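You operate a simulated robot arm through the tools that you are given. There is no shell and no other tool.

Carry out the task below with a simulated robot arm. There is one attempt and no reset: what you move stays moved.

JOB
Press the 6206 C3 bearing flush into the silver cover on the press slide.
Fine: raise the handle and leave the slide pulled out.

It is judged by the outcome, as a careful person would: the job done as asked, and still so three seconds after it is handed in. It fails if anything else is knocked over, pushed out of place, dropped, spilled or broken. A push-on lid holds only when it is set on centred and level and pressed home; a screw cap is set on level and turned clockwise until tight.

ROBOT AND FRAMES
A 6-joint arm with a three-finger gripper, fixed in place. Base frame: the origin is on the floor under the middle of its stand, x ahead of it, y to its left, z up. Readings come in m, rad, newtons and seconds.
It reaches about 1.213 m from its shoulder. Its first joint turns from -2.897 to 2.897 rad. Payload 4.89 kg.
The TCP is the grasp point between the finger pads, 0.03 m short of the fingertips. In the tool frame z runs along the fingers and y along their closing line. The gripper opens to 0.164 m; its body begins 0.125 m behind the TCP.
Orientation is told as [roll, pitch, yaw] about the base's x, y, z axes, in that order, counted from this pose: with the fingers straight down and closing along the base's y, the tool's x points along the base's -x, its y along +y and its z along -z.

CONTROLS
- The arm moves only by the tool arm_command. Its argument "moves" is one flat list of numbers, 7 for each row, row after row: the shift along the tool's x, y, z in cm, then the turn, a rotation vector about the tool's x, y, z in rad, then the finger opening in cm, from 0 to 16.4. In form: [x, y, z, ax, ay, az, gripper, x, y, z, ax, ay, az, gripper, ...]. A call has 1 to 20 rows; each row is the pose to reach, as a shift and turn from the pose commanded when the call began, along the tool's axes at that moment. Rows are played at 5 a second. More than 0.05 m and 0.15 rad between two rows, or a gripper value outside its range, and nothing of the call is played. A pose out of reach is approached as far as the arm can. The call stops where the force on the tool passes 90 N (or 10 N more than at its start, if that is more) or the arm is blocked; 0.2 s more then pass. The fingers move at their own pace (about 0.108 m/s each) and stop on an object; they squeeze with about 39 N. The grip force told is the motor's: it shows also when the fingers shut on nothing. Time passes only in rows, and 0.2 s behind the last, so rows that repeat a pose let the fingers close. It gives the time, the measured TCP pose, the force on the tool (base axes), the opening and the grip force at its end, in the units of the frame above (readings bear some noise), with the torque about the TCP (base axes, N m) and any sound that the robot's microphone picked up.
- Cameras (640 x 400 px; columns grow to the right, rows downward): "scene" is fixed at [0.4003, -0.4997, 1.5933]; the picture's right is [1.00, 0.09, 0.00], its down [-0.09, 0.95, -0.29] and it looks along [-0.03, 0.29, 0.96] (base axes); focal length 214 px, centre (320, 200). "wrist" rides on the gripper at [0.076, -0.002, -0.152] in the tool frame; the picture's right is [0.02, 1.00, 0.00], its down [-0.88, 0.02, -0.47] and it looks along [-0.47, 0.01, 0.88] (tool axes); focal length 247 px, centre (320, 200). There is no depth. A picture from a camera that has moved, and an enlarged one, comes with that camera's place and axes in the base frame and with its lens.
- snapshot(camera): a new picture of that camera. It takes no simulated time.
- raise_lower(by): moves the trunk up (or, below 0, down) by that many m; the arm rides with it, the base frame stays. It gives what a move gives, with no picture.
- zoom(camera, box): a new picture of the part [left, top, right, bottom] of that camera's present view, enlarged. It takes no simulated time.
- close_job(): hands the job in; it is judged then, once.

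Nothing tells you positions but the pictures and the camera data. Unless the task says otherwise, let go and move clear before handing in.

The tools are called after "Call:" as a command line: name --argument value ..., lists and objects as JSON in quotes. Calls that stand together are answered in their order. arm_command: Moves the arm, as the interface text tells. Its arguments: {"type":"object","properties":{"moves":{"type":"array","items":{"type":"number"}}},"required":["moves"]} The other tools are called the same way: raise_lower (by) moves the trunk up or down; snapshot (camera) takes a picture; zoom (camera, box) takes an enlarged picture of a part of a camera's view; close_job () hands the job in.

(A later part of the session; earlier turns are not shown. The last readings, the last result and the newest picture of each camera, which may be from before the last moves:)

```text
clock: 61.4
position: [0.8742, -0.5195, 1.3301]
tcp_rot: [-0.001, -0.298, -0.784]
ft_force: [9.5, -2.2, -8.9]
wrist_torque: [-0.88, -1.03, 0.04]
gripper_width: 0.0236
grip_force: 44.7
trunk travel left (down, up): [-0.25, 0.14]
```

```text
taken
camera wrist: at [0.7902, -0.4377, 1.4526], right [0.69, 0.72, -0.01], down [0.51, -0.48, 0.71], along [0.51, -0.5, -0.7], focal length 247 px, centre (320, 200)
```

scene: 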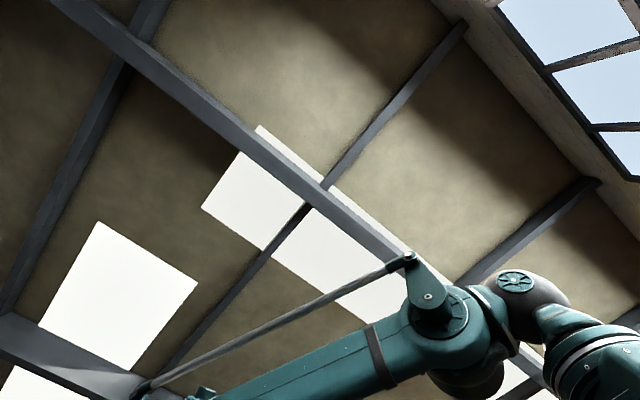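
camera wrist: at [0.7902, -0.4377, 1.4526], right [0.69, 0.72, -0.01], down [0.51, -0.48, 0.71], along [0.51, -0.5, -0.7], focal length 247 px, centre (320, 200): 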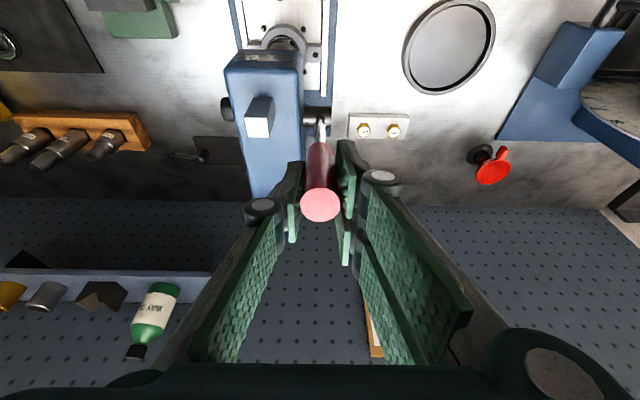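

The lever turns freely and the ram is coming down. I'll continue the arc, turning the tool by half the lever's rotation to ease the twist.

Call:
arm_command --moves '[1.1, 0, -0.07, 0, -0.025, 0, 1.0, 2.2, 0, -0.09, 0, -0.05, 0, 1.0, 3.3, 0, -0.05, 0, -0.075, 0, 1.0, 4.39, 0, 0.04, 0, -0.1, 0, 1.0, 5.48, 0, 0.19, 0, -0.125, 0, 1.0, 6.56, 0, 0.39, 0, -0.15, 0, 1.0]'

Call:
snapshot --camera "wrist"

```text
clock: 62.8
position: [0.8307, -0.4759, 1.3064]
tcp_rot: [-0.002, -0.449, -0.783]
ft_force: [15.1, -4.6, -16.3]
wrist_torque: [-0.37, -0.65, 0.05]
gripper_width: 0.0235
grip_force: 45.3
trunk travel left (down, up): [-0.25, 0.14]
```

```text
taken
camera wrist: at [0.7347, -0.3822, 1.4098], right [0.69, 0.72, -0.01], down [0.43, -0.4, 0.81], along [0.58, -0.56, -0.59], focal length 247 px, centre (320, 200)
```

wrist: 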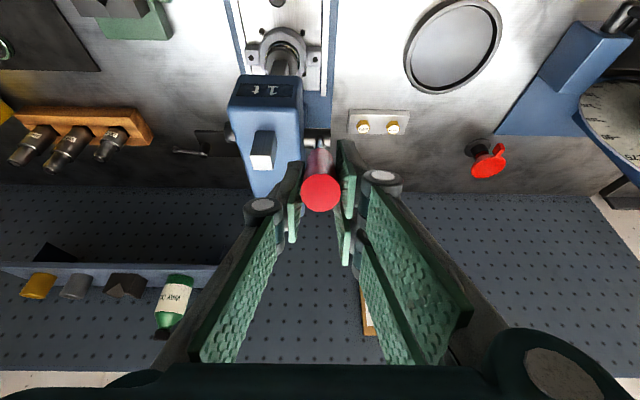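

The lever is at about 30°, with mostly radial force of about 20 N meaning my arc is slightly wide. I'll check how far the ram has come down.

Call:
zoom --camera "wrist" --box '[220, 20, 340, 200]'

Call:
zoom --camera "wrist" --box '[240, 20, 330, 80]'

```text
2.22 times, centred on (280, 110) of wrist
camera zoom: at [0.7347, -0.3822, 1.4098], right [0.69, 0.72, -0.01], down [0.43, -0.4, 0.81], along [0.58, -0.56, -0.59], focal length 549 px, centre (409, 400)
```

zoom: 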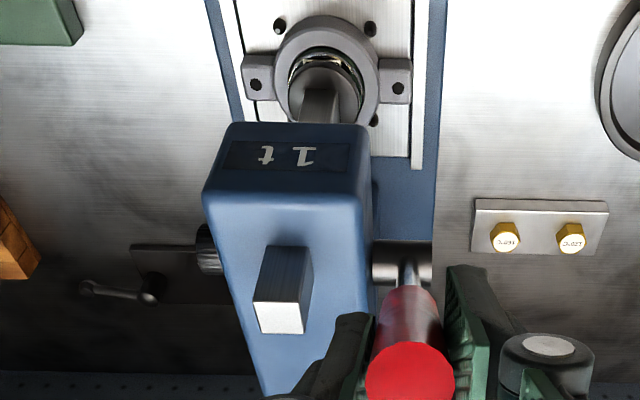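

```text
6.67 times, centred on (285, 50) of wrist
camera zoom: at [0.7347, -0.3822, 1.4098], right [0.69, 0.72, -0.01], down [0.43, -0.4, 0.81], along [0.58, -0.56, -0.59], focal length 1646 px, centre (553, 1200)
```

zoom: 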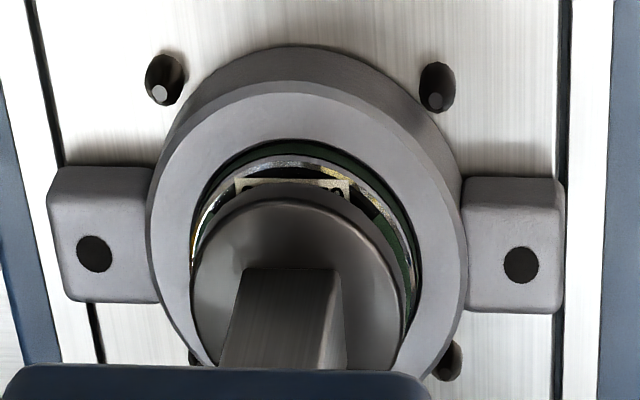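

The foot is almost on the bearing, since the ram drops about 27 mm per radian. I'll continue in shorter pulls, tightening the arc slightly.

Call:
arm_command --moves '[0.55, 0, 0.07, 0, -0.013, 0, 1.0, 1.09, 0, 0.14, 0, -0.025, 0, 1.0, 1.63, 0, 0.24, 0, -0.038, 0, 1.0, 2.17, 0, 0.34, 0, -0.05, 0, 1.0]'

Call:
zoom --camera "wrist" --box '[240, 10, 360, 220]'

```text
clock: 63.8
position: [0.8191, -0.4643, 1.295]
tcp_rot: [0.0, -0.499, -0.783]
ft_force: [14.3, -2.3, -5.1]
wrist_torque: [-0.79, -1.13, 0.12]
gripper_width: 0.0236
grip_force: 44.6
trunk travel left (down, up): [-0.25, 0.14]
```

```text
1.90 times, centred on (300, 115) of wrist
camera zoom: at [0.7183, -0.3659, 1.3913], right [0.69, 0.72, -0.01], down [0.4, -0.37, 0.84], along [0.6, -0.58, -0.55], focal length 470 px, centre (358, 362)
```

zoom: 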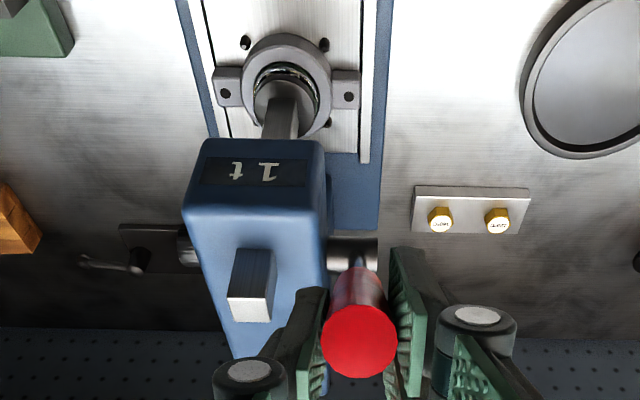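

The lever is at about 35° with light resistance. I'll continue pulling along the arc.

Call:
arm_command --moves '[0.54, 0, 0.09, 0, -0.013, 0, 1.0, 1.08, 0, 0.2, 0, -0.025, 0, 1.0, 1.61, 0, 0.32, 0, -0.038, 0, 1.0, 2.14, 0, 0.45, 0, -0.05, 0, 1.0]'

Call:
zoom --camera "wrist" --box '[240, 10, 360, 220]'

```text
clock: 64.8
position: [0.8065, -0.4511, 1.2795]
tcp_rot: [-0.001, -0.55, -0.783]
ft_force: [13.4, 4.4, 1.1]
wrist_torque: [-0.67, -1.1, 0.14]
gripper_width: 0.0231
grip_force: 45.1
trunk travel left (down, up): [-0.25, 0.14]
```

```text
1.90 times, centred on (300, 115) of wrist
camera zoom: at [0.7028, -0.3504, 1.37], right [0.69, 0.72, -0.01], down [0.37, -0.34, 0.86], along [0.62, -0.6, -0.5], focal length 470 px, centre (358, 362)
```

zoom: 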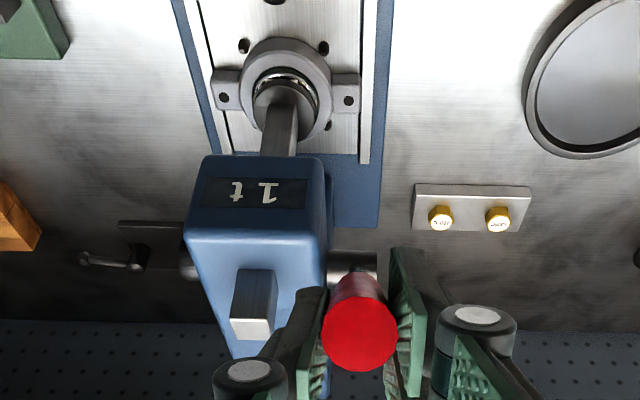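

I'll zoom in on the foot and bearing to see how far the ram has come.

Call:
zoom --camera "wrist" --box '[265, 20, 345, 80]'

Call:
zoom --camera "wrist" --box '[270, 130, 370, 230]'

```text
6.67 times, centred on (305, 50) of wrist
camera zoom: at [0.7028, -0.3504, 1.37], right [0.69, 0.72, -0.01], down [0.37, -0.34, 0.86], along [0.62, -0.6, -0.5], focal length 1646 px, centre (420, 1200)
```

zoom: 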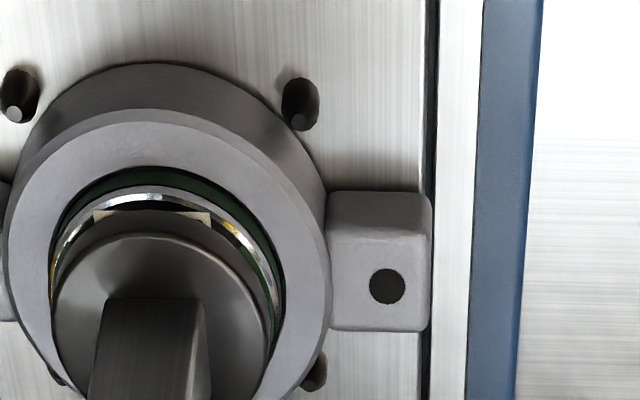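

```text
4.00 times, centred on (320, 180) of wrist
camera zoom: at [0.7028, -0.3504, 1.37], right [0.69, 0.72, -0.01], down [0.37, -0.34, 0.86], along [0.62, -0.6, -0.5], focal length 988 px, centre (320, 280)
```

zoom: 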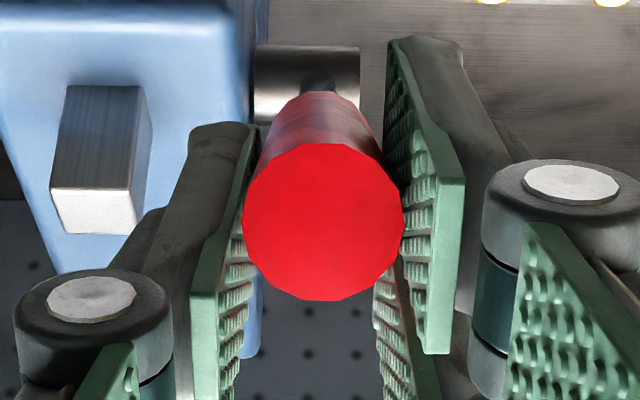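

The foot looks close to touching. I'll continue pulling while watching for press resistance.

Call:
arm_command --moves '[0.54, 0, 0.1, 0, -0.013, 0, 1.0, 1.07, 0, 0.2, 0, -0.025, 0, 1.0, 1.6, 0, 0.33, 0, -0.038, 0, 1.0, 2.13, 0, 0.45, 0, -0.05, 0, 1.0]'

Call:
arm_command --moves '[0.54, 0, 0.12, 0, -0.013, 0, 1.0, 1.06, 0, 0.25, 0, -0.025, 0, 1.0, 1.58, 0, 0.4, 0, -0.038, 0, 1.0, 2.09, 0, 0.56, 0, -0.05, 0, 1.0]'

Call:
zoom --camera "wrist" --box '[240, 10, 360, 220]'

```text
clock: 65.8
position: [0.7951, -0.4403, 1.2651]
tcp_rot: [0.0, -0.6, -0.784]
ft_force: [16.4, -1.8, 1.7]
wrist_torque: [-0.96, -1.3, 0.12]
gripper_width: 0.0236
grip_force: 45.1
trunk travel left (down, up): [-0.25, 0.14]
```

```text
clock: 66.8
position: [0.7855, -0.4297, 1.2493]
tcp_rot: [0.0, -0.649, -0.783]
ft_force: [21.5, -0.3, 0.6]
wrist_torque: [-0.87, -1.36, 0.19]
gripper_width: 0.0232
grip_force: 44.6
trunk travel left (down, up): [-0.25, 0.14]
```

```text
1.90 times, centred on (300, 115) of wrist
camera zoom: at [0.6761, -0.3238, 1.323], right [0.69, 0.72, -0.01], down [0.31, -0.28, 0.91], along [0.65, -0.64, -0.42], focal length 470 px, centre (358, 362)
```

zoom: 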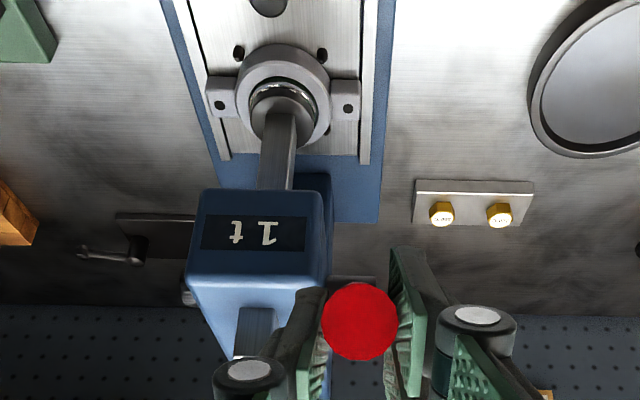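

The lever is at about 52° with the ram still travelling easily. I'll continue in small steps.

Call:
arm_command --moves '[0.53, 0, 0.15, 0, -0.013, 0, 1.0, 1.05, 0, 0.31, 0, -0.025, 0, 1.0, 1.56, 0, 0.48, 0, -0.038, 0, 1.0, 2.07, 0, 0.66, 0, -0.05, 0, 1.0]'

Call:
zoom --camera "wrist" --box '[260, 10, 350, 80]'

```text
clock: 67.8
position: [0.7762, -0.4218, 1.2312]
tcp_rot: [-0.002, -0.697, -0.784]
ft_force: [23.9, -3.4, -1.2]
wrist_torque: [-0.8, -1.31, 0.2]
gripper_width: 0.0232
grip_force: 44.8
trunk travel left (down, up): [-0.25, 0.14]
```

```text
5.71 times, centred on (305, 45) of wrist
camera zoom: at [0.6649, -0.3125, 1.2979], right [0.69, 0.72, -0.01], down [0.28, -0.25, 0.93], along [0.66, -0.65, -0.37], focal length 1411 px, centre (406, 1086)
```

zoom: 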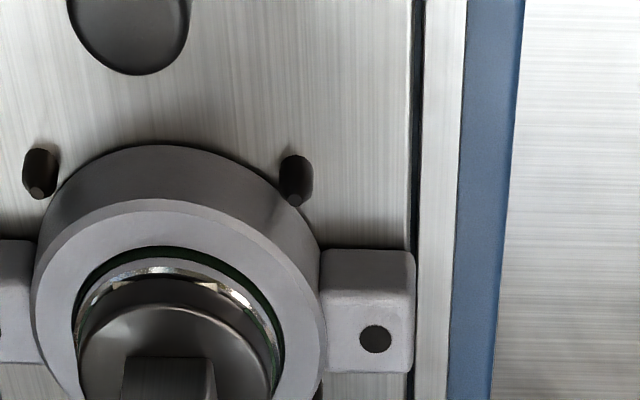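

The foot is about at the bearing. I'll keep pulling in small steps and expect press resistance now.

Call:
arm_command --moves '[0.52, 0, 0.18, 0, -0.013, 0, 1.0, 1.03, 0, 0.36, 0, -0.025, 0, 1.0, 1.54, 0, 0.57, 0, -0.038, 0, 1.0, 2.04, 0, 0.77, 0, -0.05, 0, 1.0]'

Call:
zoom --camera "wrist" --box '[260, 10, 350, 80]'

```text
clock: 68.8
position: [0.7692, -0.4143, 1.2131]
tcp_rot: [0.0, -0.748, -0.784]
ft_force: [23.4, -3.1, 1.9]
wrist_torque: [-0.85, -1.25, 0.16]
gripper_width: 0.0232
grip_force: 44.6
trunk travel left (down, up): [-0.25, 0.14]
```

```text
5.71 times, centred on (305, 45) of wrist
camera zoom: at [0.6549, -0.3027, 1.2713], right [0.69, 0.72, -0.02], down [0.24, -0.21, 0.95], along [0.68, -0.66, -0.32], focal length 1411 px, centre (406, 1086)
```

zoom: 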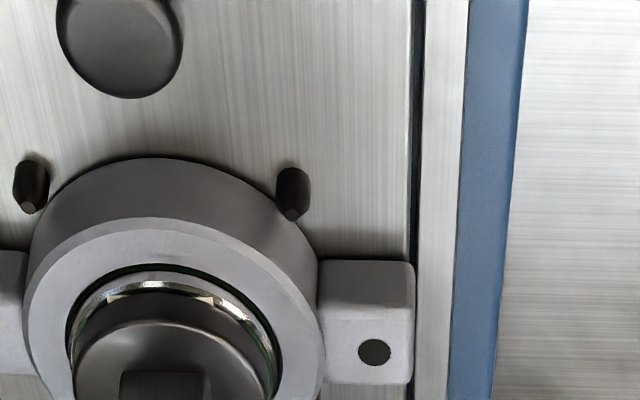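

The force is still low, so I'll continue to about 70°.

Call:
arm_command --moves '[0.51, 0, 0.21, 0, -0.013, 0, 1.0, 1.01, 0, 0.41, 0, -0.025, 0, 1.0, 1.51, 0, 0.64, 0, -0.038, 0, 1.0, 2.0, 0, 0.87, 0, -0.05, 0, 1.0]'

Call:
zoom --camera "wrist" --box '[260, 20, 350, 90]'

Call:
snapshot --camera "wrist"

```text
clock: 69.8
position: [0.7629, -0.4076, 1.1915]
tcp_rot: [0.0, -0.8, -0.783]
ft_force: [20.2, 2.2, 5.0]
wrist_torque: [-0.91, -1.23, 0.08]
gripper_width: 0.0237
grip_force: 45.1
trunk travel left (down, up): [-0.25, 0.14]
```

```text
5.71 times, centred on (305, 55) of wrist
camera zoom: at [0.6465, -0.2943, 1.2431], right [0.7, 0.72, -0.02], down [0.21, -0.18, 0.96], along [0.69, -0.67, -0.28], focal length 1411 px, centre (406, 1029)
```

zoom: 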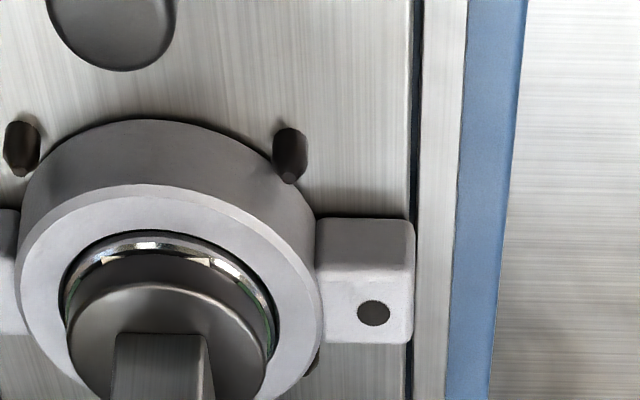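

```text
taken
camera wrist: at [0.6465, -0.2943, 1.2431], right [0.7, 0.72, -0.02], down [0.21, -0.18, 0.96], along [0.69, -0.67, -0.28], focal length 247 px, centre (320, 200)
```

wrist: 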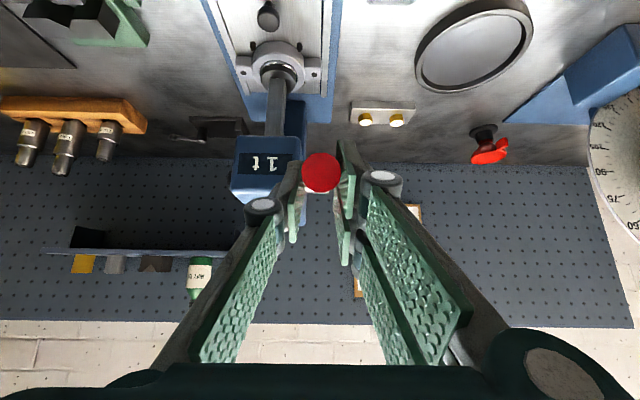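

The bearing is visibly going in, with the green side band nearly gone. I'll keep pressing.

Call:
arm_command --moves '[0.5, 0, 0.23, 0, -0.013, 0, 1.0, 0.99, 0, 0.46, 0, -0.025, 0, 1.0, 1.48, 0, 0.71, 0, -0.038, 0, 1.0, 1.95, 0, 0.97, 0, -0.05, 0, 1.0]'

Call:
zoom --camera "wrist" --box '[250, 30, 340, 100]'

```text
clock: 70.8
position: [0.7585, -0.4029, 1.171]
tcp_rot: [0.0, -0.849, -0.783]
ft_force: [18.2, 3.2, 6.8]
wrist_torque: [-0.94, -1.26, 0.06]
gripper_width: 0.0232
grip_force: 45.2
trunk travel left (down, up): [-0.25, 0.14]
```

```text
5.71 times, centred on (295, 65) of wrist
camera zoom: at [0.6401, -0.2878, 1.2143], right [0.7, 0.72, -0.02], down [0.17, -0.15, 0.97], along [0.7, -0.68, -0.23], focal length 1411 px, centre (463, 971)
```

zoom: 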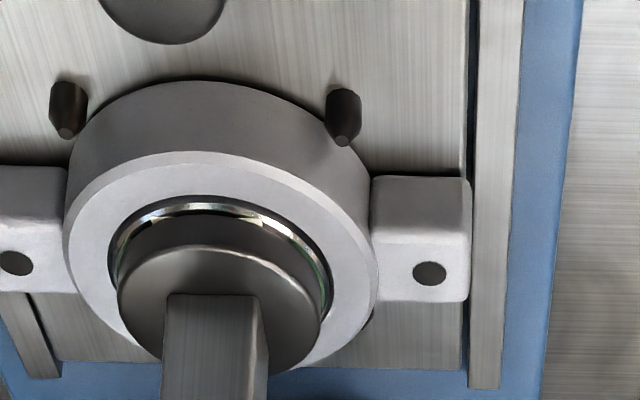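

The bearing looks nearly flush but there's no hard stop yet. I'll continue.

Call:
arm_command --moves '[0.48, 0, 0.25, 0, -0.013, 0, 1.0, 0.96, 0, 0.51, 0, -0.025, 0, 1.0, 1.43, 0, 0.78, 0, -0.038, 0, 1.0, 1.9, 0, 1.06, 0, -0.05, 0, 1.0]'

Call:
zoom --camera "wrist" --box '[250, 30, 340, 100]'

```text
clock: 71.8
position: [0.7536, -0.3991, 1.1508]
tcp_rot: [-0.002, -0.898, -0.784]
ft_force: [15.0, 1.5, 8.0]
wrist_torque: [-1.06, -1.24, 0.0]
gripper_width: 0.0231
grip_force: 45.0
trunk travel left (down, up): [-0.25, 0.14]
```

```text
5.71 times, centred on (295, 65) of wrist
camera zoom: at [0.6353, -0.2831, 1.1852], right [0.7, 0.72, -0.02], down [0.14, -0.11, 0.98], along [0.7, -0.69, -0.18], focal length 1411 px, centre (463, 971)
```

zoom: 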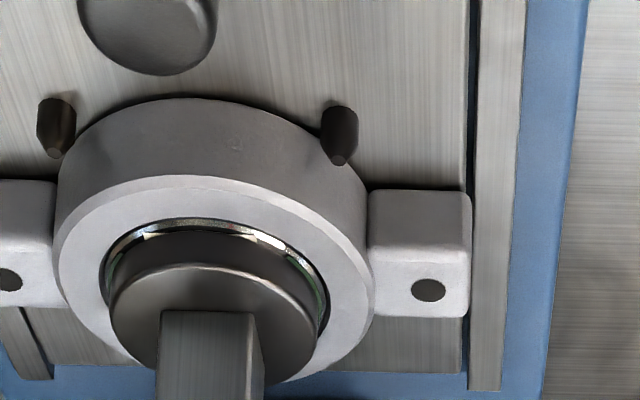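

There's still no hard stop. I'll continue in smaller increments with attention to rising force.

Call:
arm_command --moves '[0.47, 0, 0.27, 0, -0.013, 0, 1.0, 0.94, 0, 0.56, 0, -0.025, 0, 1.0, 1.39, 0, 0.85, 0, -0.038, 0, 1.0, 1.85, 0, 1.16, 0, -0.05, 0, 1.0]'

Call:
zoom --camera "wrist" --box '[250, 40, 340, 110]'

```text
clock: 72.8
position: [0.753, -0.3962, 1.1287]
tcp_rot: [0.0, -0.951, -0.783]
ft_force: [10.6, 12.7, 17.4]
wrist_torque: [0.35, 0.18, 0.26]
gripper_width: 0.0237
grip_force: 45.0
trunk travel left (down, up): [-0.25, 0.14]
```

```text
5.71 times, centred on (295, 75) of wrist
camera zoom: at [0.6317, -0.2796, 1.155], right [0.7, 0.72, -0.02], down [0.1, -0.08, 0.99], along [0.71, -0.69, -0.13], focal length 1411 px, centre (463, 914)
```

zoom: 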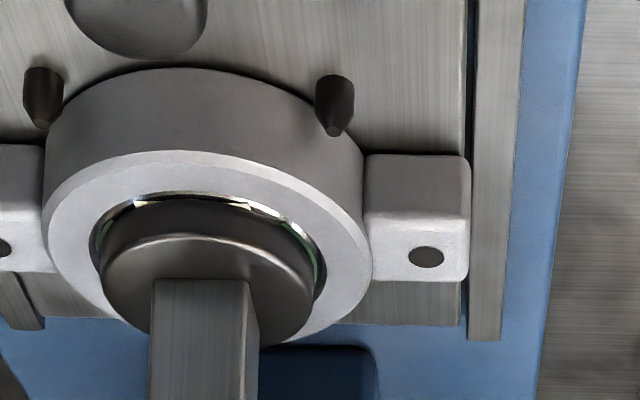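

Forces changed character, with about 17 N up and 16 N sideways. I'll look at the whole view before continuing.

Call:
snapshot --camera "wrist"

Call:
zoom --camera "wrist" --box '[220, 100, 420, 260]'

```text
taken
camera wrist: at [0.6317, -0.2796, 1.155], right [0.7, 0.72, -0.02], down [0.1, -0.08, 0.99], along [0.71, -0.69, -0.13], focal length 247 px, centre (320, 200)
```

wrist: 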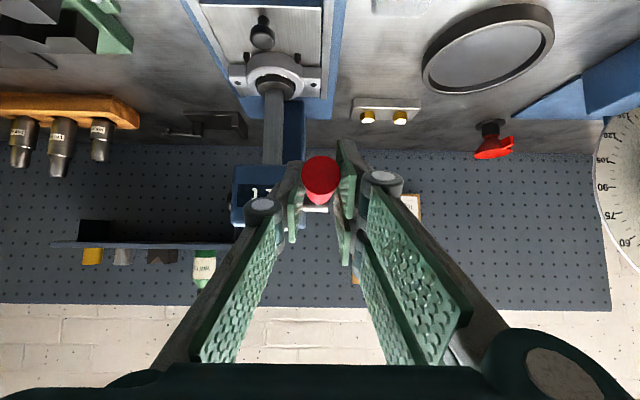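

```text
2.50 times, centred on (320, 180) of wrist
camera zoom: at [0.6317, -0.2796, 1.155], right [0.7, 0.72, -0.02], down [0.1, -0.08, 0.99], along [0.71, -0.69, -0.13], focal length 617 px, centre (320, 250)
```

zoom: 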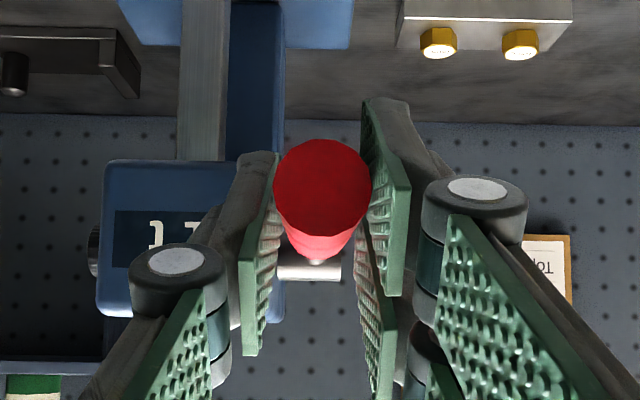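

The lever is about horizontal now and the bearing is nearly level with the ring. I'll press further in fine steps with a small sideways relief, looking for the firm stop.

Call:
arm_command --moves '[0.23, 0.03, 0.15, 0, -0.006, 0, 1.0, 0.46, 0.05, 0.3, 0, -0.012, 0, 1.0, 0.68, 0.05, 0.45, 0, -0.018, 0, 1.0, 0.91, 0.05, 0.6, 0, -0.025, 0, 1.0]'

Call:
zoom --camera "wrist" --box '[240, 40, 320, 100]'

```text
clock: 73.8
position: [0.7521, -0.3958, 1.1187]
tcp_rot: [0.001, -0.976, -0.783]
ft_force: [11.0, 9.4, 37.2]
wrist_torque: [-0.49, -0.62, 0.77]
gripper_width: 0.0231
grip_force: 44.5
trunk travel left (down, up): [-0.25, 0.14]
```

```text
6.67 times, centred on (280, 70) of wrist
camera zoom: at [0.631, -0.2785, 1.1409], right [0.7, 0.72, -0.02], down [0.09, -0.06, 0.99], along [0.71, -0.69, -0.1], focal length 1646 px, centre (587, 1067)
```

zoom: 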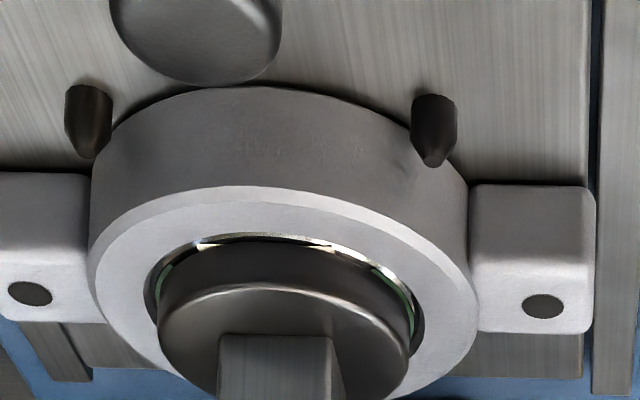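

Resistance rose to about 37 N, so the press fit is loading up. I'll press a bit further.

Call:
arm_command --moves '[0.23, 0.02, 0.15, 0, -0.004, 0, 1.0, 0.45, 0.04, 0.31, 0, -0.008, 0, 1.0, 0.67, 0.05, 0.46, 0, -0.012, 0, 1.0, 0.89, 0.05, 0.62, 0, -0.016, 0, 1.0]'

Call:
zoom --camera "wrist" --box '[240, 40, 320, 100]'

Call:
snapshot --camera "wrist"

```text
clock: 74.8
position: [0.7537, -0.3971, 1.1084]
tcp_rot: [0.0, -0.992, -0.785]
ft_force: [5.4, 10.0, 36.5]
wrist_torque: [-0.6, -0.62, 1.69]
gripper_width: 0.0227
grip_force: 45.7
trunk travel left (down, up): [-0.25, 0.14]
```

```text
6.67 times, centred on (280, 70) of wrist
camera zoom: at [0.631, -0.2781, 1.1277], right [0.7, 0.72, -0.02], down [0.07, -0.05, 1.0], along [0.71, -0.7, -0.09], focal length 1646 px, centre (587, 1067)
```

zoom: 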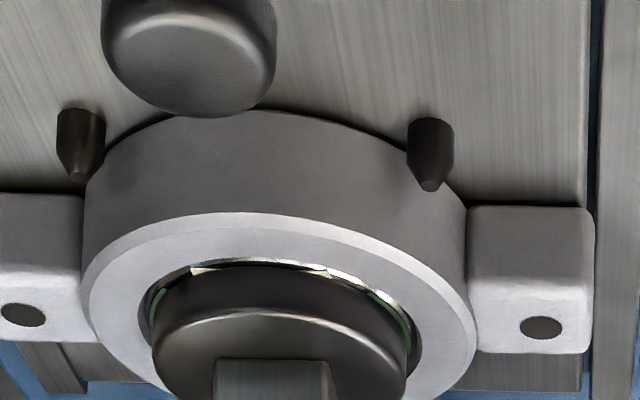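

```text
taken
camera wrist: at [0.631, -0.2781, 1.1277], right [0.7, 0.72, -0.02], down [0.07, -0.05, 1.0], along [0.71, -0.7, -0.09], focal length 247 px, centre (320, 200)
```

wrist: 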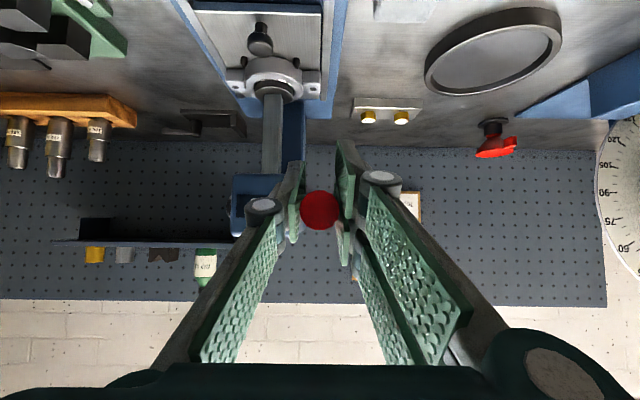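

The handle has stopped moving (about 88°) while the pads begin to slip at about 37 N. That could be the bottomed-out bearing or just the friction limit, so I'll look at the bearing edge closely.

Call:
zoom --camera "wrist" --box '[250, 65, 300, 105]'

Call:
zoom --camera "wrist" --box '[280, 180, 360, 240]'

```text
10.00 times, centred on (275, 85) of wrist
camera zoom: at [0.631, -0.2781, 1.1277], right [0.7, 0.72, -0.02], down [0.07, -0.05, 1.0], along [0.71, -0.7, -0.09], focal length 2470 px, centre (770, 1350)
```

zoom: 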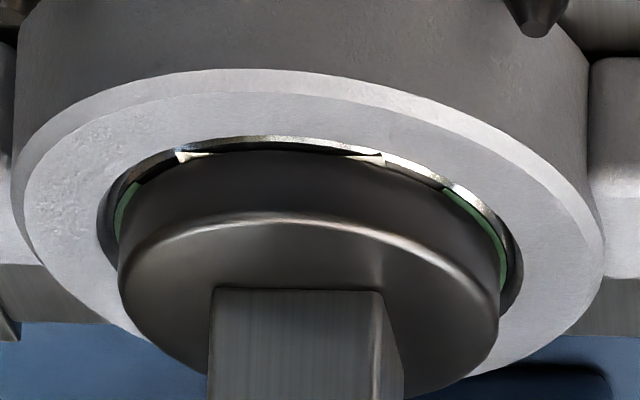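

```text
6.67 times, centred on (320, 210) of wrist
camera zoom: at [0.631, -0.2781, 1.1277], right [0.7, 0.72, -0.02], down [0.07, -0.05, 1.0], along [0.71, -0.7, -0.09], focal length 1646 px, centre (320, 133)
```

zoom: 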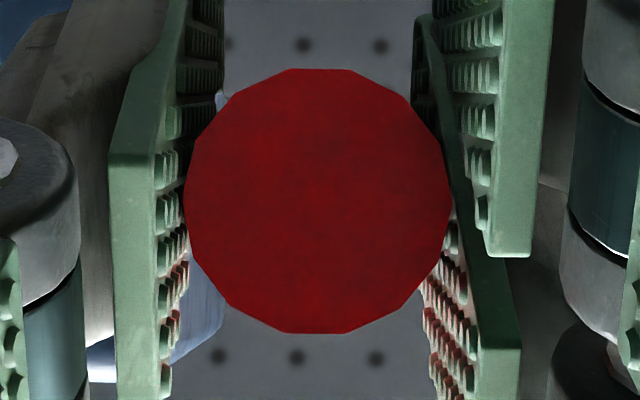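

The bearing's rim sits level with the ring's face and the lever has hit a firm stop, but the pads slipped at about 37 N. To be sure it's home, I'll release, come over the top with closed fingers and push the lever down firmly. First I'll open and back out.

Call:
arm_command --moves '[0, 0, 0, 0, 0, 0, 3, 0, 0, 0, 0, 0, 0, 5, 0, 0, 0, 0, 0, 0, 6, 0, 0, 0, 0, 0, 0, 6]'

Call:
snapshot --camera "wrist"

```text
clock: 75.8
position: [0.7531, -0.3974, 1.1072]
tcp_rot: [-0.001, -0.989, -0.784]
ft_force: [0.6, -0.1, 0.6]
wrist_torque: [0.03, -0.02, -0.02]
gripper_width: 0.0602
grip_force: 0.1
trunk travel left (down, up): [-0.25, 0.14]
```

```text
taken
camera wrist: at [0.6319, -0.2791, 1.1267], right [0.7, 0.72, -0.02], down [0.08, -0.05, 1.0], along [0.71, -0.7, -0.09], focal length 247 px, centre (320, 200)
```

wrist: 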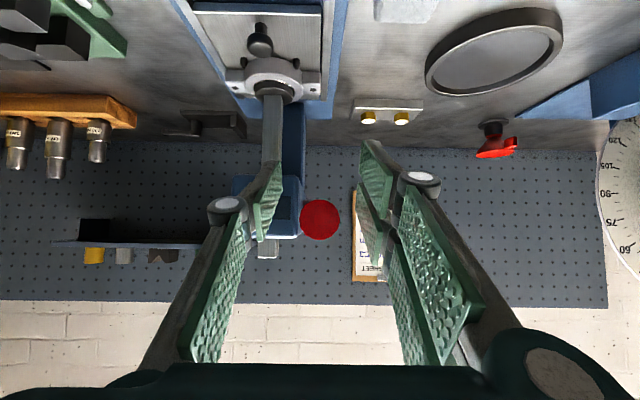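

The lever stays near horizontal after release. I'll back out along the tool axis and swing over the top of it.

Call:
arm_command --moves '[0, 0, -3, 0, 0, 0, 6, 0, 0, -6, 0, 0, 0, 6, 0, 0, -9, 0, 0, 0, 6]'

Call:
arm_command --moves '[-2, 0, -3, 0, 0.14, 0, 4, -4, 0, -6, 0, 0.28, 0, 2, -6, 0, -9, 0, 0.42, 0, 0, -7.5, 0, -11, 0, 0.56, 0, 0, -8.5, 0, -11.5, 0, 0.7, 0, 0]'

Call:
snapshot --camera "wrist"

```text
clock: 76.6
position: [0.6991, -0.3449, 1.1557]
tcp_rot: [0.001, -0.989, -0.784]
ft_force: [1.0, -0.6, -0.5]
wrist_torque: [0.01, 0.0, 0.03]
gripper_width: 0.0601
grip_force: 0.1
trunk travel left (down, up): [-0.25, 0.14]
```

```text
clock: 77.8
position: [0.6637, -0.3095, 1.2916]
tcp_rot: [-0.001, -0.288, -0.783]
ft_force: [-0.2, 0.8, -0.2]
wrist_torque: [-0.09, -0.16, 0.05]
gripper_width: 0.0
grip_force: 39.3
trunk travel left (down, up): [-0.25, 0.14]
```

```text
taken
camera wrist: at [0.58, -0.2279, 1.4155], right [0.69, 0.72, -0.01], down [0.52, -0.49, 0.7], along [0.51, -0.49, -0.71], focal length 247 px, centre (320, 200)
```

wrist: 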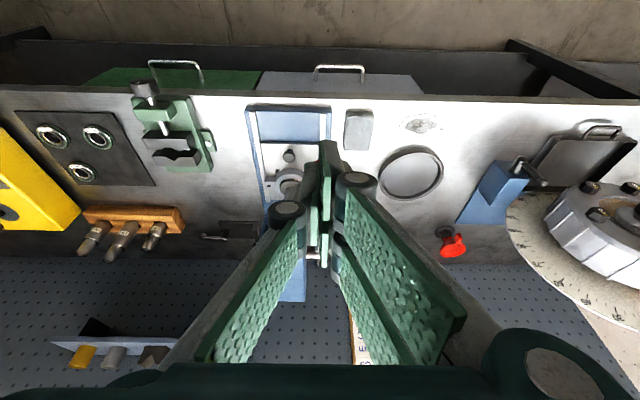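

The closed fingers hide the lever, so I'll open briefly to see it.

Call:
arm_command --moves '[0, 0, 0, 0, 0, 0, 5, 0, 0, 0, 0, 0, 0, 8, 0, 0, 0, 0, 0, 0, 8]'

Call:
snapshot --camera "wrist"

Call:
zoom --camera "wrist" --box '[260, 140, 350, 260]'

```text
clock: 78.6
position: [0.6648, -0.3099, 1.2898]
tcp_rot: [-0.002, -0.289, -0.784]
ft_force: [0.5, -0.6, 0.5]
wrist_torque: [0.02, 0.0, 0.03]
gripper_width: 0.0802
grip_force: 0.1
trunk travel left (down, up): [-0.25, 0.14]
```

```text
taken
camera wrist: at [0.581, -0.2285, 1.4144], right [0.69, 0.72, -0.01], down [0.52, -0.49, 0.71], along [0.51, -0.49, -0.71], focal length 247 px, centre (320, 200)
```

wrist: 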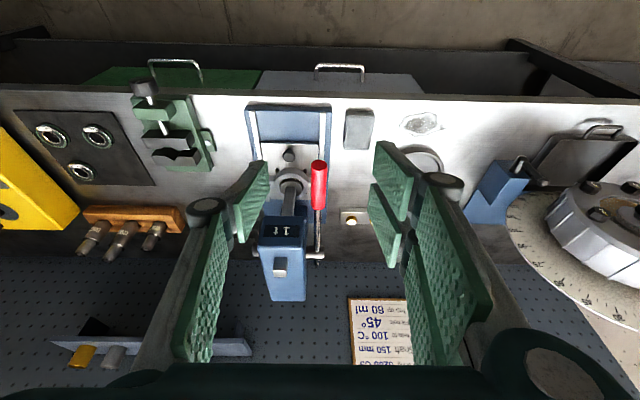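

```text
3.33 times, centred on (305, 200) of wrist
camera zoom: at [0.581, -0.2285, 1.4144], right [0.69, 0.72, -0.01], down [0.52, -0.49, 0.71], along [0.51, -0.49, -0.71], focal length 823 px, centre (370, 200)
```

zoom: 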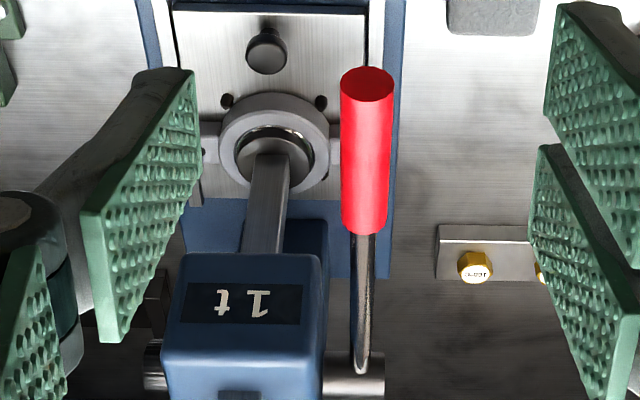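

The lever stayed down, nearly horizontal at z≈1.13, s≈0.249. I'll move over its grip with the fingers closed and pointing down.

Call:
arm_command --moves '[-2.7, -0.03, 2.9, 0, 0.0725, 0, 5, -5.4, -0.06, 5.8, 0, 0.145, 0, 2, -8.1, -0.1, 8.7, 0, 0.2175, 0, 0, -10.77, -0.13, 11.56, 0, 0.29, 0, 0, -10.77, -0.13, 11.56, 0, 0.29, 0, 0]'

Call:
snapshot --camera "wrist"

```text
clock: 79.8
position: [0.7615, -0.407, 1.2108]
tcp_rot: [0.001, 0.002, -0.783]
ft_force: [1.7, -0.7, -0.9]
wrist_torque: [0.17, 0.18, -0.01]
gripper_width: 0.0
grip_force: 39.3
trunk travel left (down, up): [-0.25, 0.14]
```

```text
taken
camera wrist: at [0.7067, -0.3549, 1.3625], right [0.69, 0.72, 0.0], down [0.64, -0.61, 0.47], along [0.34, -0.33, -0.88], focal length 247 px, centre (320, 200)
```

wrist: 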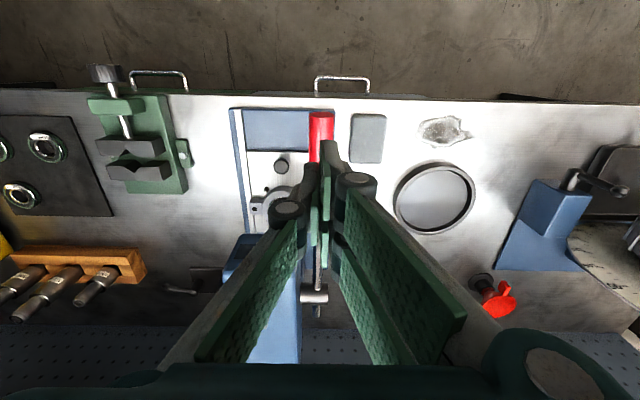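

The fingers are right over the lever's grip. I'll lower until contact and then push in small steps.

Call:
arm_command --moves '[0, 0, 1.2, 0, 0, 0, 0, 0, 0, 2.4, 0, 0, 0, 0, 0, 0, 3.4, 0, 0, 0, 0]'

Call:
arm_command --moves '[0, 0, 0.25, 0, 0, 0, 0, 0, 0, 0.5, 0, 0, 0, 0, 0, 0, 0.75, 0, 0, 0, 0, 0, 0, 1.0, 0, 0, 0, 0]'

```text
clock: 80.6
position: [0.7602, -0.4068, 1.1772]
tcp_rot: [-0.001, 0.001, -0.784]
ft_force: [0.4, -0.7, 0.6]
wrist_torque: [0.03, 0.01, -0.01]
gripper_width: 0.0
grip_force: 39.2
trunk travel left (down, up): [-0.25, 0.14]
```

```text
clock: 81.6
position: [0.7588, -0.4062, 1.1662]
tcp_rot: [0.001, 0.0, -0.784]
ft_force: [0.9, -0.5, 0.3]
wrist_torque: [0.02, -0.01, 0.0]
gripper_width: 0.0001
grip_force: 38.9
trunk travel left (down, up): [-0.25, 0.14]
```

Call:
arm_command --moves '[0, 0, 0.2, 0, 0, 0, 0, 0, 0, 0.4, 0, 0, 0, 0, 0, 0, 0.6, 0, 0, 0, 0, 0, 0, 0.8, 0, 0, 0, 0]'

Call:
snapshot --camera "wrist"

```text
clock: 82.6
position: [0.7599, -0.4062, 1.16]
tcp_rot: [0.0, -0.001, -0.783]
ft_force: [-1.3, 3.2, 13.7]
wrist_torque: [0.4, 0.33, 0.01]
gripper_width: 0.0
grip_force: 39.0
trunk travel left (down, up): [-0.25, 0.14]
```

```text
taken
camera wrist: at [0.7044, -0.3535, 1.3117], right [0.69, 0.72, 0.0], down [0.64, -0.61, 0.47], along [0.34, -0.33, -0.88], focal length 247 px, centre (320, 200)
```

wrist: 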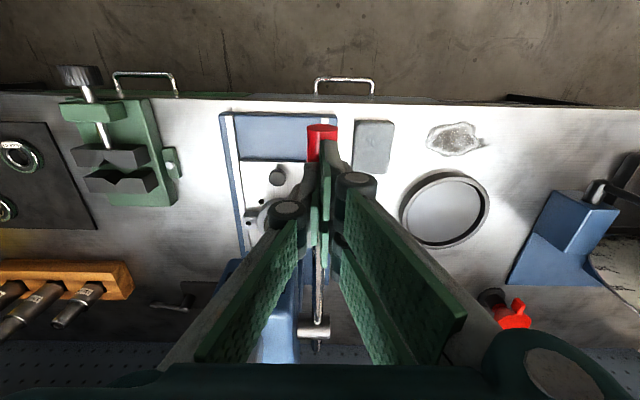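

Contact with 14 N at TCP z≈1.160, so the lever axis is at about z≈1.119, horizontal. I'll push further down.

Call:
arm_command --moves '[0, 0, 0.1, 0, 0, 0, 0, 0, 0, 0.2, 0, 0, 0, 0, 0, 0, 0.3, 0, 0, 0, 0, 0, 0, 0.3, 0, 0, 0, 0]'

```text
clock: 83.6
position: [0.7597, -0.4061, 1.1593]
tcp_rot: [-0.001, -0.003, -0.784]
ft_force: [22.8, -8.7, 75.6]
wrist_torque: [1.41, 0.99, -0.3]
gripper_width: 0.0001
grip_force: 38.8
trunk travel left (down, up): [-0.25, 0.14]
```

76 N with under 1 mm of movement means the lever is hard against its stop and the bearing is home. I'll ease off, then lift and swing back to grip the lever for raising.

Call:
arm_command --moves '[0, 0, -0.3, 0, 0, 0, 0, 0, 0, -1.5, 0, 0, 0, 0, 0, 0, -3.5, 0, 0, 0, 0, 0, 0, -5.3, 0, 0, 0, 0]'

Call:
arm_command --moves '[1.9, 0, -0.5, 0, -0.15, 0, 2, 3.9, 0, -0.9, 0, -0.3, 0, 4, 5.8, 0, -0.9, 0, -0.45, 0, 6, 7.7, 0, -0.9, 0, -0.6, 0, 6, 7.7, 0, -0.9, 0, -0.6, 0, 6]'

Call:
snapshot --camera "wrist"

Call:
zoom --camera "wrist" --box '[250, 60, 350, 160]'

```text
clock: 84.6
position: [0.7604, -0.4068, 1.2089]
tcp_rot: [0.0, -0.001, -0.784]
ft_force: [1.3, -1.3, 0.0]
wrist_torque: [0.07, 0.05, 0.01]
gripper_width: 0.0003
grip_force: 38.9
trunk travel left (down, up): [-0.25, 0.14]
```

```text
clock: 85.8
position: [0.7054, -0.3516, 1.2175]
tcp_rot: [0.001, -0.601, -0.783]
ft_force: [-0.8, 1.0, 0.8]
wrist_torque: [-0.03, -0.08, 0.02]
gripper_width: 0.0599
grip_force: 0.1
trunk travel left (down, up): [-0.25, 0.14]
```

```text
taken
camera wrist: at [0.5977, -0.2477, 1.3002], right [0.69, 0.72, -0.01], down [0.34, -0.31, 0.89], along [0.64, -0.62, -0.46], focal length 247 px, centre (320, 200)
```

wrist: 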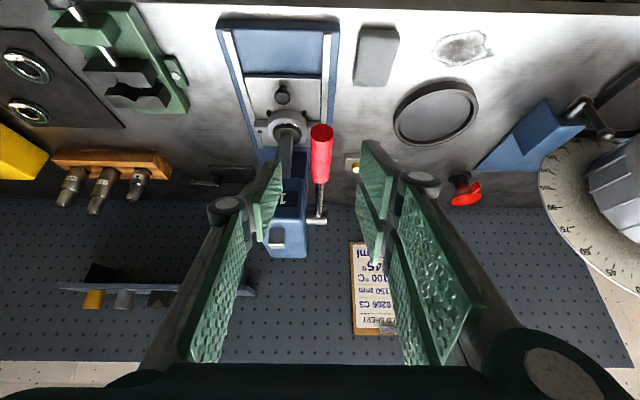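

```text
4.00 times, centred on (300, 110) of wrist
camera zoom: at [0.5977, -0.2477, 1.3002], right [0.69, 0.72, -0.01], down [0.34, -0.31, 0.89], along [0.64, -0.62, -0.46], focal length 988 px, centre (400, 560)
```

zoom: 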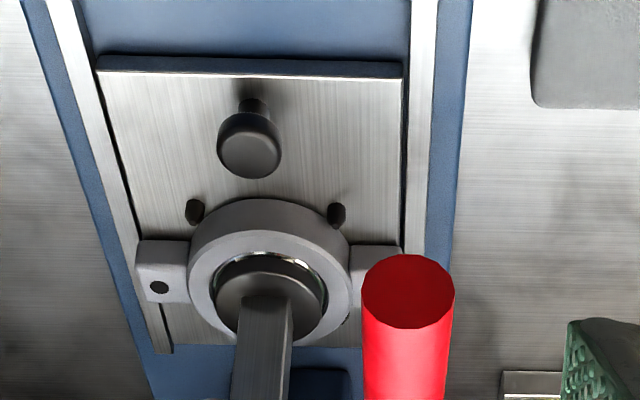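

The foot is down with the bearing in the ring. I'll go down along the tool axis to straddle the lever grip and close on it.

Call:
arm_command --moves '[-0.04, 0.01, 4, 0, 0, 0, 6, -0.08, 0.02, 8, 0, 0, 0, 6, -0.13, 0.03, 11.78, 0, 0, 0, 6, -0.13, 0.03, 11.78, 0, 0, 0, 6]'

Call:
snapshot --camera "wrist"

```text
clock: 86.8
position: [0.7529, -0.3993, 1.1196]
tcp_rot: [0.0, -0.596, -0.785]
ft_force: [0.9, -0.4, -1.3]
wrist_torque: [0.05, 0.09, 0.0]
gripper_width: 0.0601
grip_force: 0.1
trunk travel left (down, up): [-0.25, 0.14]
```

```text
taken
camera wrist: at [0.6475, -0.2956, 1.2028], right [0.69, 0.72, -0.01], down [0.34, -0.31, 0.89], along [0.64, -0.62, -0.46], focal length 247 px, centre (320, 200)
```

wrist: 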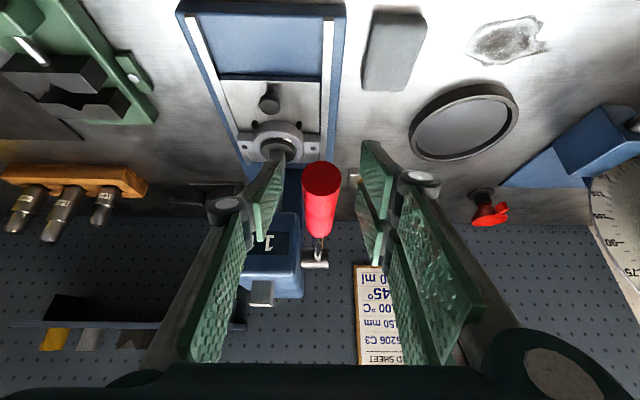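

The grip is between the pads. I'll close on it.

Call:
arm_command --moves '[0, 0, 0, 0, 0, 0, 4, 0, 0, 0, 0, 0, 0, 2, 0, 0, 0, 0, 0, 0, 1.0, 0, 0, 0, 0, 0, 0, 1.0]'

```text
clock: 87.8
position: [0.7537, -0.399, 1.1213]
tcp_rot: [-0.001, -0.599, -0.784]
ft_force: [8.8, 2.3, 2.9]
wrist_torque: [-0.21, -0.28, 0.99]
gripper_width: 0.0225
grip_force: 44.7
trunk travel left (down, up): [-0.25, 0.14]
```

The lever is gripped. I'll raise it back up along the arc, first about 30°.

Call:
arm_command --moves '[-0.67, 0, -0.86, 0, 0.01, 0, 1.0, -1.34, 0, -1.68, 0, 0.02, 0, 1.0, -2.1, 0, -2.47, 0, 0.03, 0, 1.0, -2.86, 0, -3.22, 0, 0.04, 0, 1.0, -3.67, 0, -3.93, 0, 0.05, 0, 1.0, -4.49, 0, -4.59, 0, 0.06, 0, 1.0, -5.38, 0, -5.21, 0, 0.07, 0, 1.0, -6.28, 0, -5.79, 0, 0.08, 0, 1.0]'

Call:
snapshot --camera "wrist"

```text
clock: 89.6
position: [0.7685, -0.4134, 1.2048]
tcp_rot: [-0.003, -0.518, -0.783]
ft_force: [9.9, 3.4, -11.8]
wrist_torque: [1.42, 0.81, 1.45]
gripper_width: 0.0228
grip_force: 45.2
trunk travel left (down, up): [-0.25, 0.14]
```

```text
taken
camera wrist: at [0.667, -0.314, 1.2981], right [0.69, 0.72, -0.01], down [0.39, -0.36, 0.85], along [0.61, -0.59, -0.53], focal length 247 px, centre (320, 200)
```

wrist: 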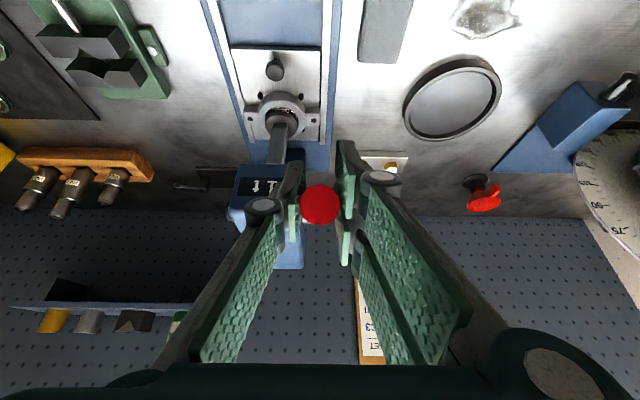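

The lever and ram are coming up. I'll check that the bearing stays down in the cover.

Call:
zoom --camera "wrist" --box '[240, 80, 330, 150]'

```text
5.71 times, centred on (285, 115) of wrist
camera zoom: at [0.667, -0.314, 1.2981], right [0.69, 0.72, -0.01], down [0.39, -0.36, 0.85], along [0.61, -0.59, -0.53], focal length 1411 px, centre (520, 686)
```

zoom: 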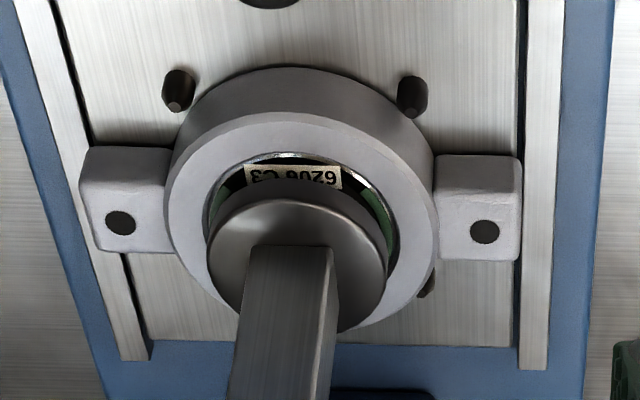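

The bearing stays flush in the cover as the foot lifts off. I'll continue raising the lever.

Call:
arm_command --moves '[-0.9, 0, -0.6, 0, 0.01, 0, 1.0, -1.8, 0, -1.17, 0, 0.02, 0, 1.0, -3.71, 0, -2.15, 0, 0.04, 0, 1.0, -5.72, 0, -2.94, 0, 0.06, 0, 1.0, -7.78, 0, -3.53, 0, 0.08, 0, 1.0, -9.89, 0, -3.9, 0, 0.1, 0, 1.0, -12.04, 0, -4.05, 0, 0.12, 0, 1.0]'

Call:
snapshot --camera "wrist"

```text
clock: 91.2
position: [0.829, -0.4736, 1.2995]
tcp_rot: [-0.001, -0.4, -0.784]
ft_force: [9.6, 6.3, -8.3]
wrist_torque: [1.01, -0.84, 1.19]
gripper_width: 0.0221
grip_force: 44.4
trunk travel left (down, up): [-0.25, 0.14]
```

```text
taken
camera wrist: at [0.7354, -0.3822, 1.4094], right [0.69, 0.72, -0.01], down [0.46, -0.43, 0.78], along [0.56, -0.54, -0.63], focal length 247 px, centre (320, 200)
```

wrist: 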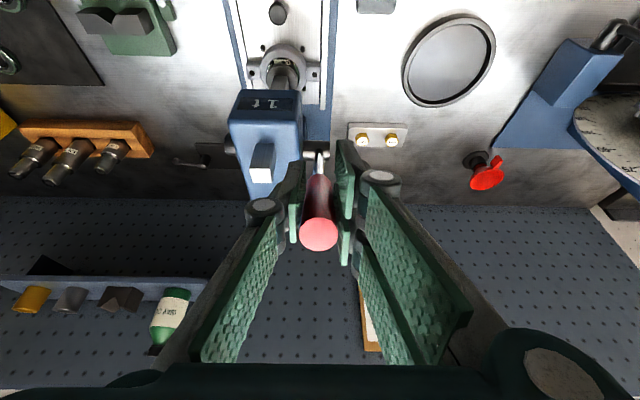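

Past halfway up. I'll bring the lever the rest of the way to its original upright position.

Call:
arm_command --moves '[-1.07, 0, -0.12, 0, 0.01, 0, 1.0, -2.14, 0, -0.21, 0, 0.02, 0, 1.0, -4.29, 0, -0.19, 0, 0.04, 0, 1.0, -6.43, 0, 0.03, 0, 0.06, 0, 1.0, -8.54, 0, 0.47, 0, 0.08, 0, 1.0, -9.4, 0, 0.73, 0, 0.09, 0, 1.0, -10.28, 0, 1.0, 0, 0.1, 0, 1.0, -10.28, 0, 1.0, 0, 0.1, 0, 1.0]'

Call:
snapshot --camera "wrist"

```text
clock: 92.5
position: [0.8787, -0.5194, 1.3263]
tcp_rot: [-0.001, -0.305, -0.783]
ft_force: [-20.8, 28.2, -3.4]
wrist_torque: [1.25, 1.04, 0.38]
gripper_width: 0.0176
grip_force: 44.6
trunk travel left (down, up): [-0.25, 0.14]
stopped in row 6: the force on the tool passed its limit at 113 N (the readings are from after the stop); the commanded pose is now the measured one
```

```text
taken
camera wrist: at [0.7935, -0.4374, 1.4481], right [0.69, 0.72, -0.01], down [0.51, -0.48, 0.72], along [0.52, -0.5, -0.7], focal length 247 px, centre (320, 200)
```

wrist: 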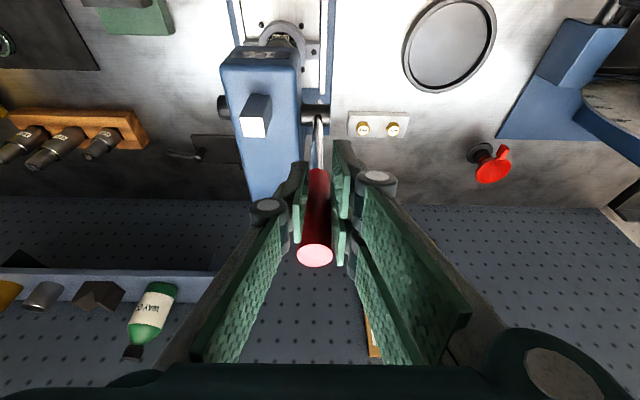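

The lever is back at its original upright end position (q≈1.015, z≈1.359) and hit its upper stop, hence the force. I'll release it gently and back away.

Call:
arm_command --moves '[0.2, 0, 0, 0, 0, 0, 1.8, 0.3, 0, 0, 0, 0, 0, 3, 0.3, 0, 0, 0, 0, 0, 5, 0.3, 0, 0, 0, 0, 0, 6, 0.3, 0, 0, 0, 0, 0, 6]'

Call:
snapshot --camera "wrist"

```text
clock: 93.7
position: [0.8775, -0.5228, 1.3237]
tcp_rot: [0.003, -0.308, -0.785]
ft_force: [1.2, -0.5, -0.9]
wrist_torque: [0.03, 0.01, 0.0]
gripper_width: 0.0602
grip_force: 0.1
trunk travel left (down, up): [-0.25, 0.14]
```

```text
taken
camera wrist: at [0.7928, -0.4394, 1.4456], right [0.69, 0.72, -0.01], down [0.51, -0.48, 0.72], along [0.52, -0.5, -0.7], focal length 247 px, centre (320, 200)
```

wrist: 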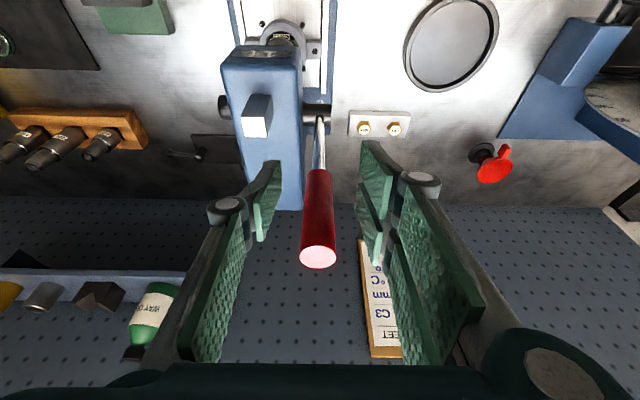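

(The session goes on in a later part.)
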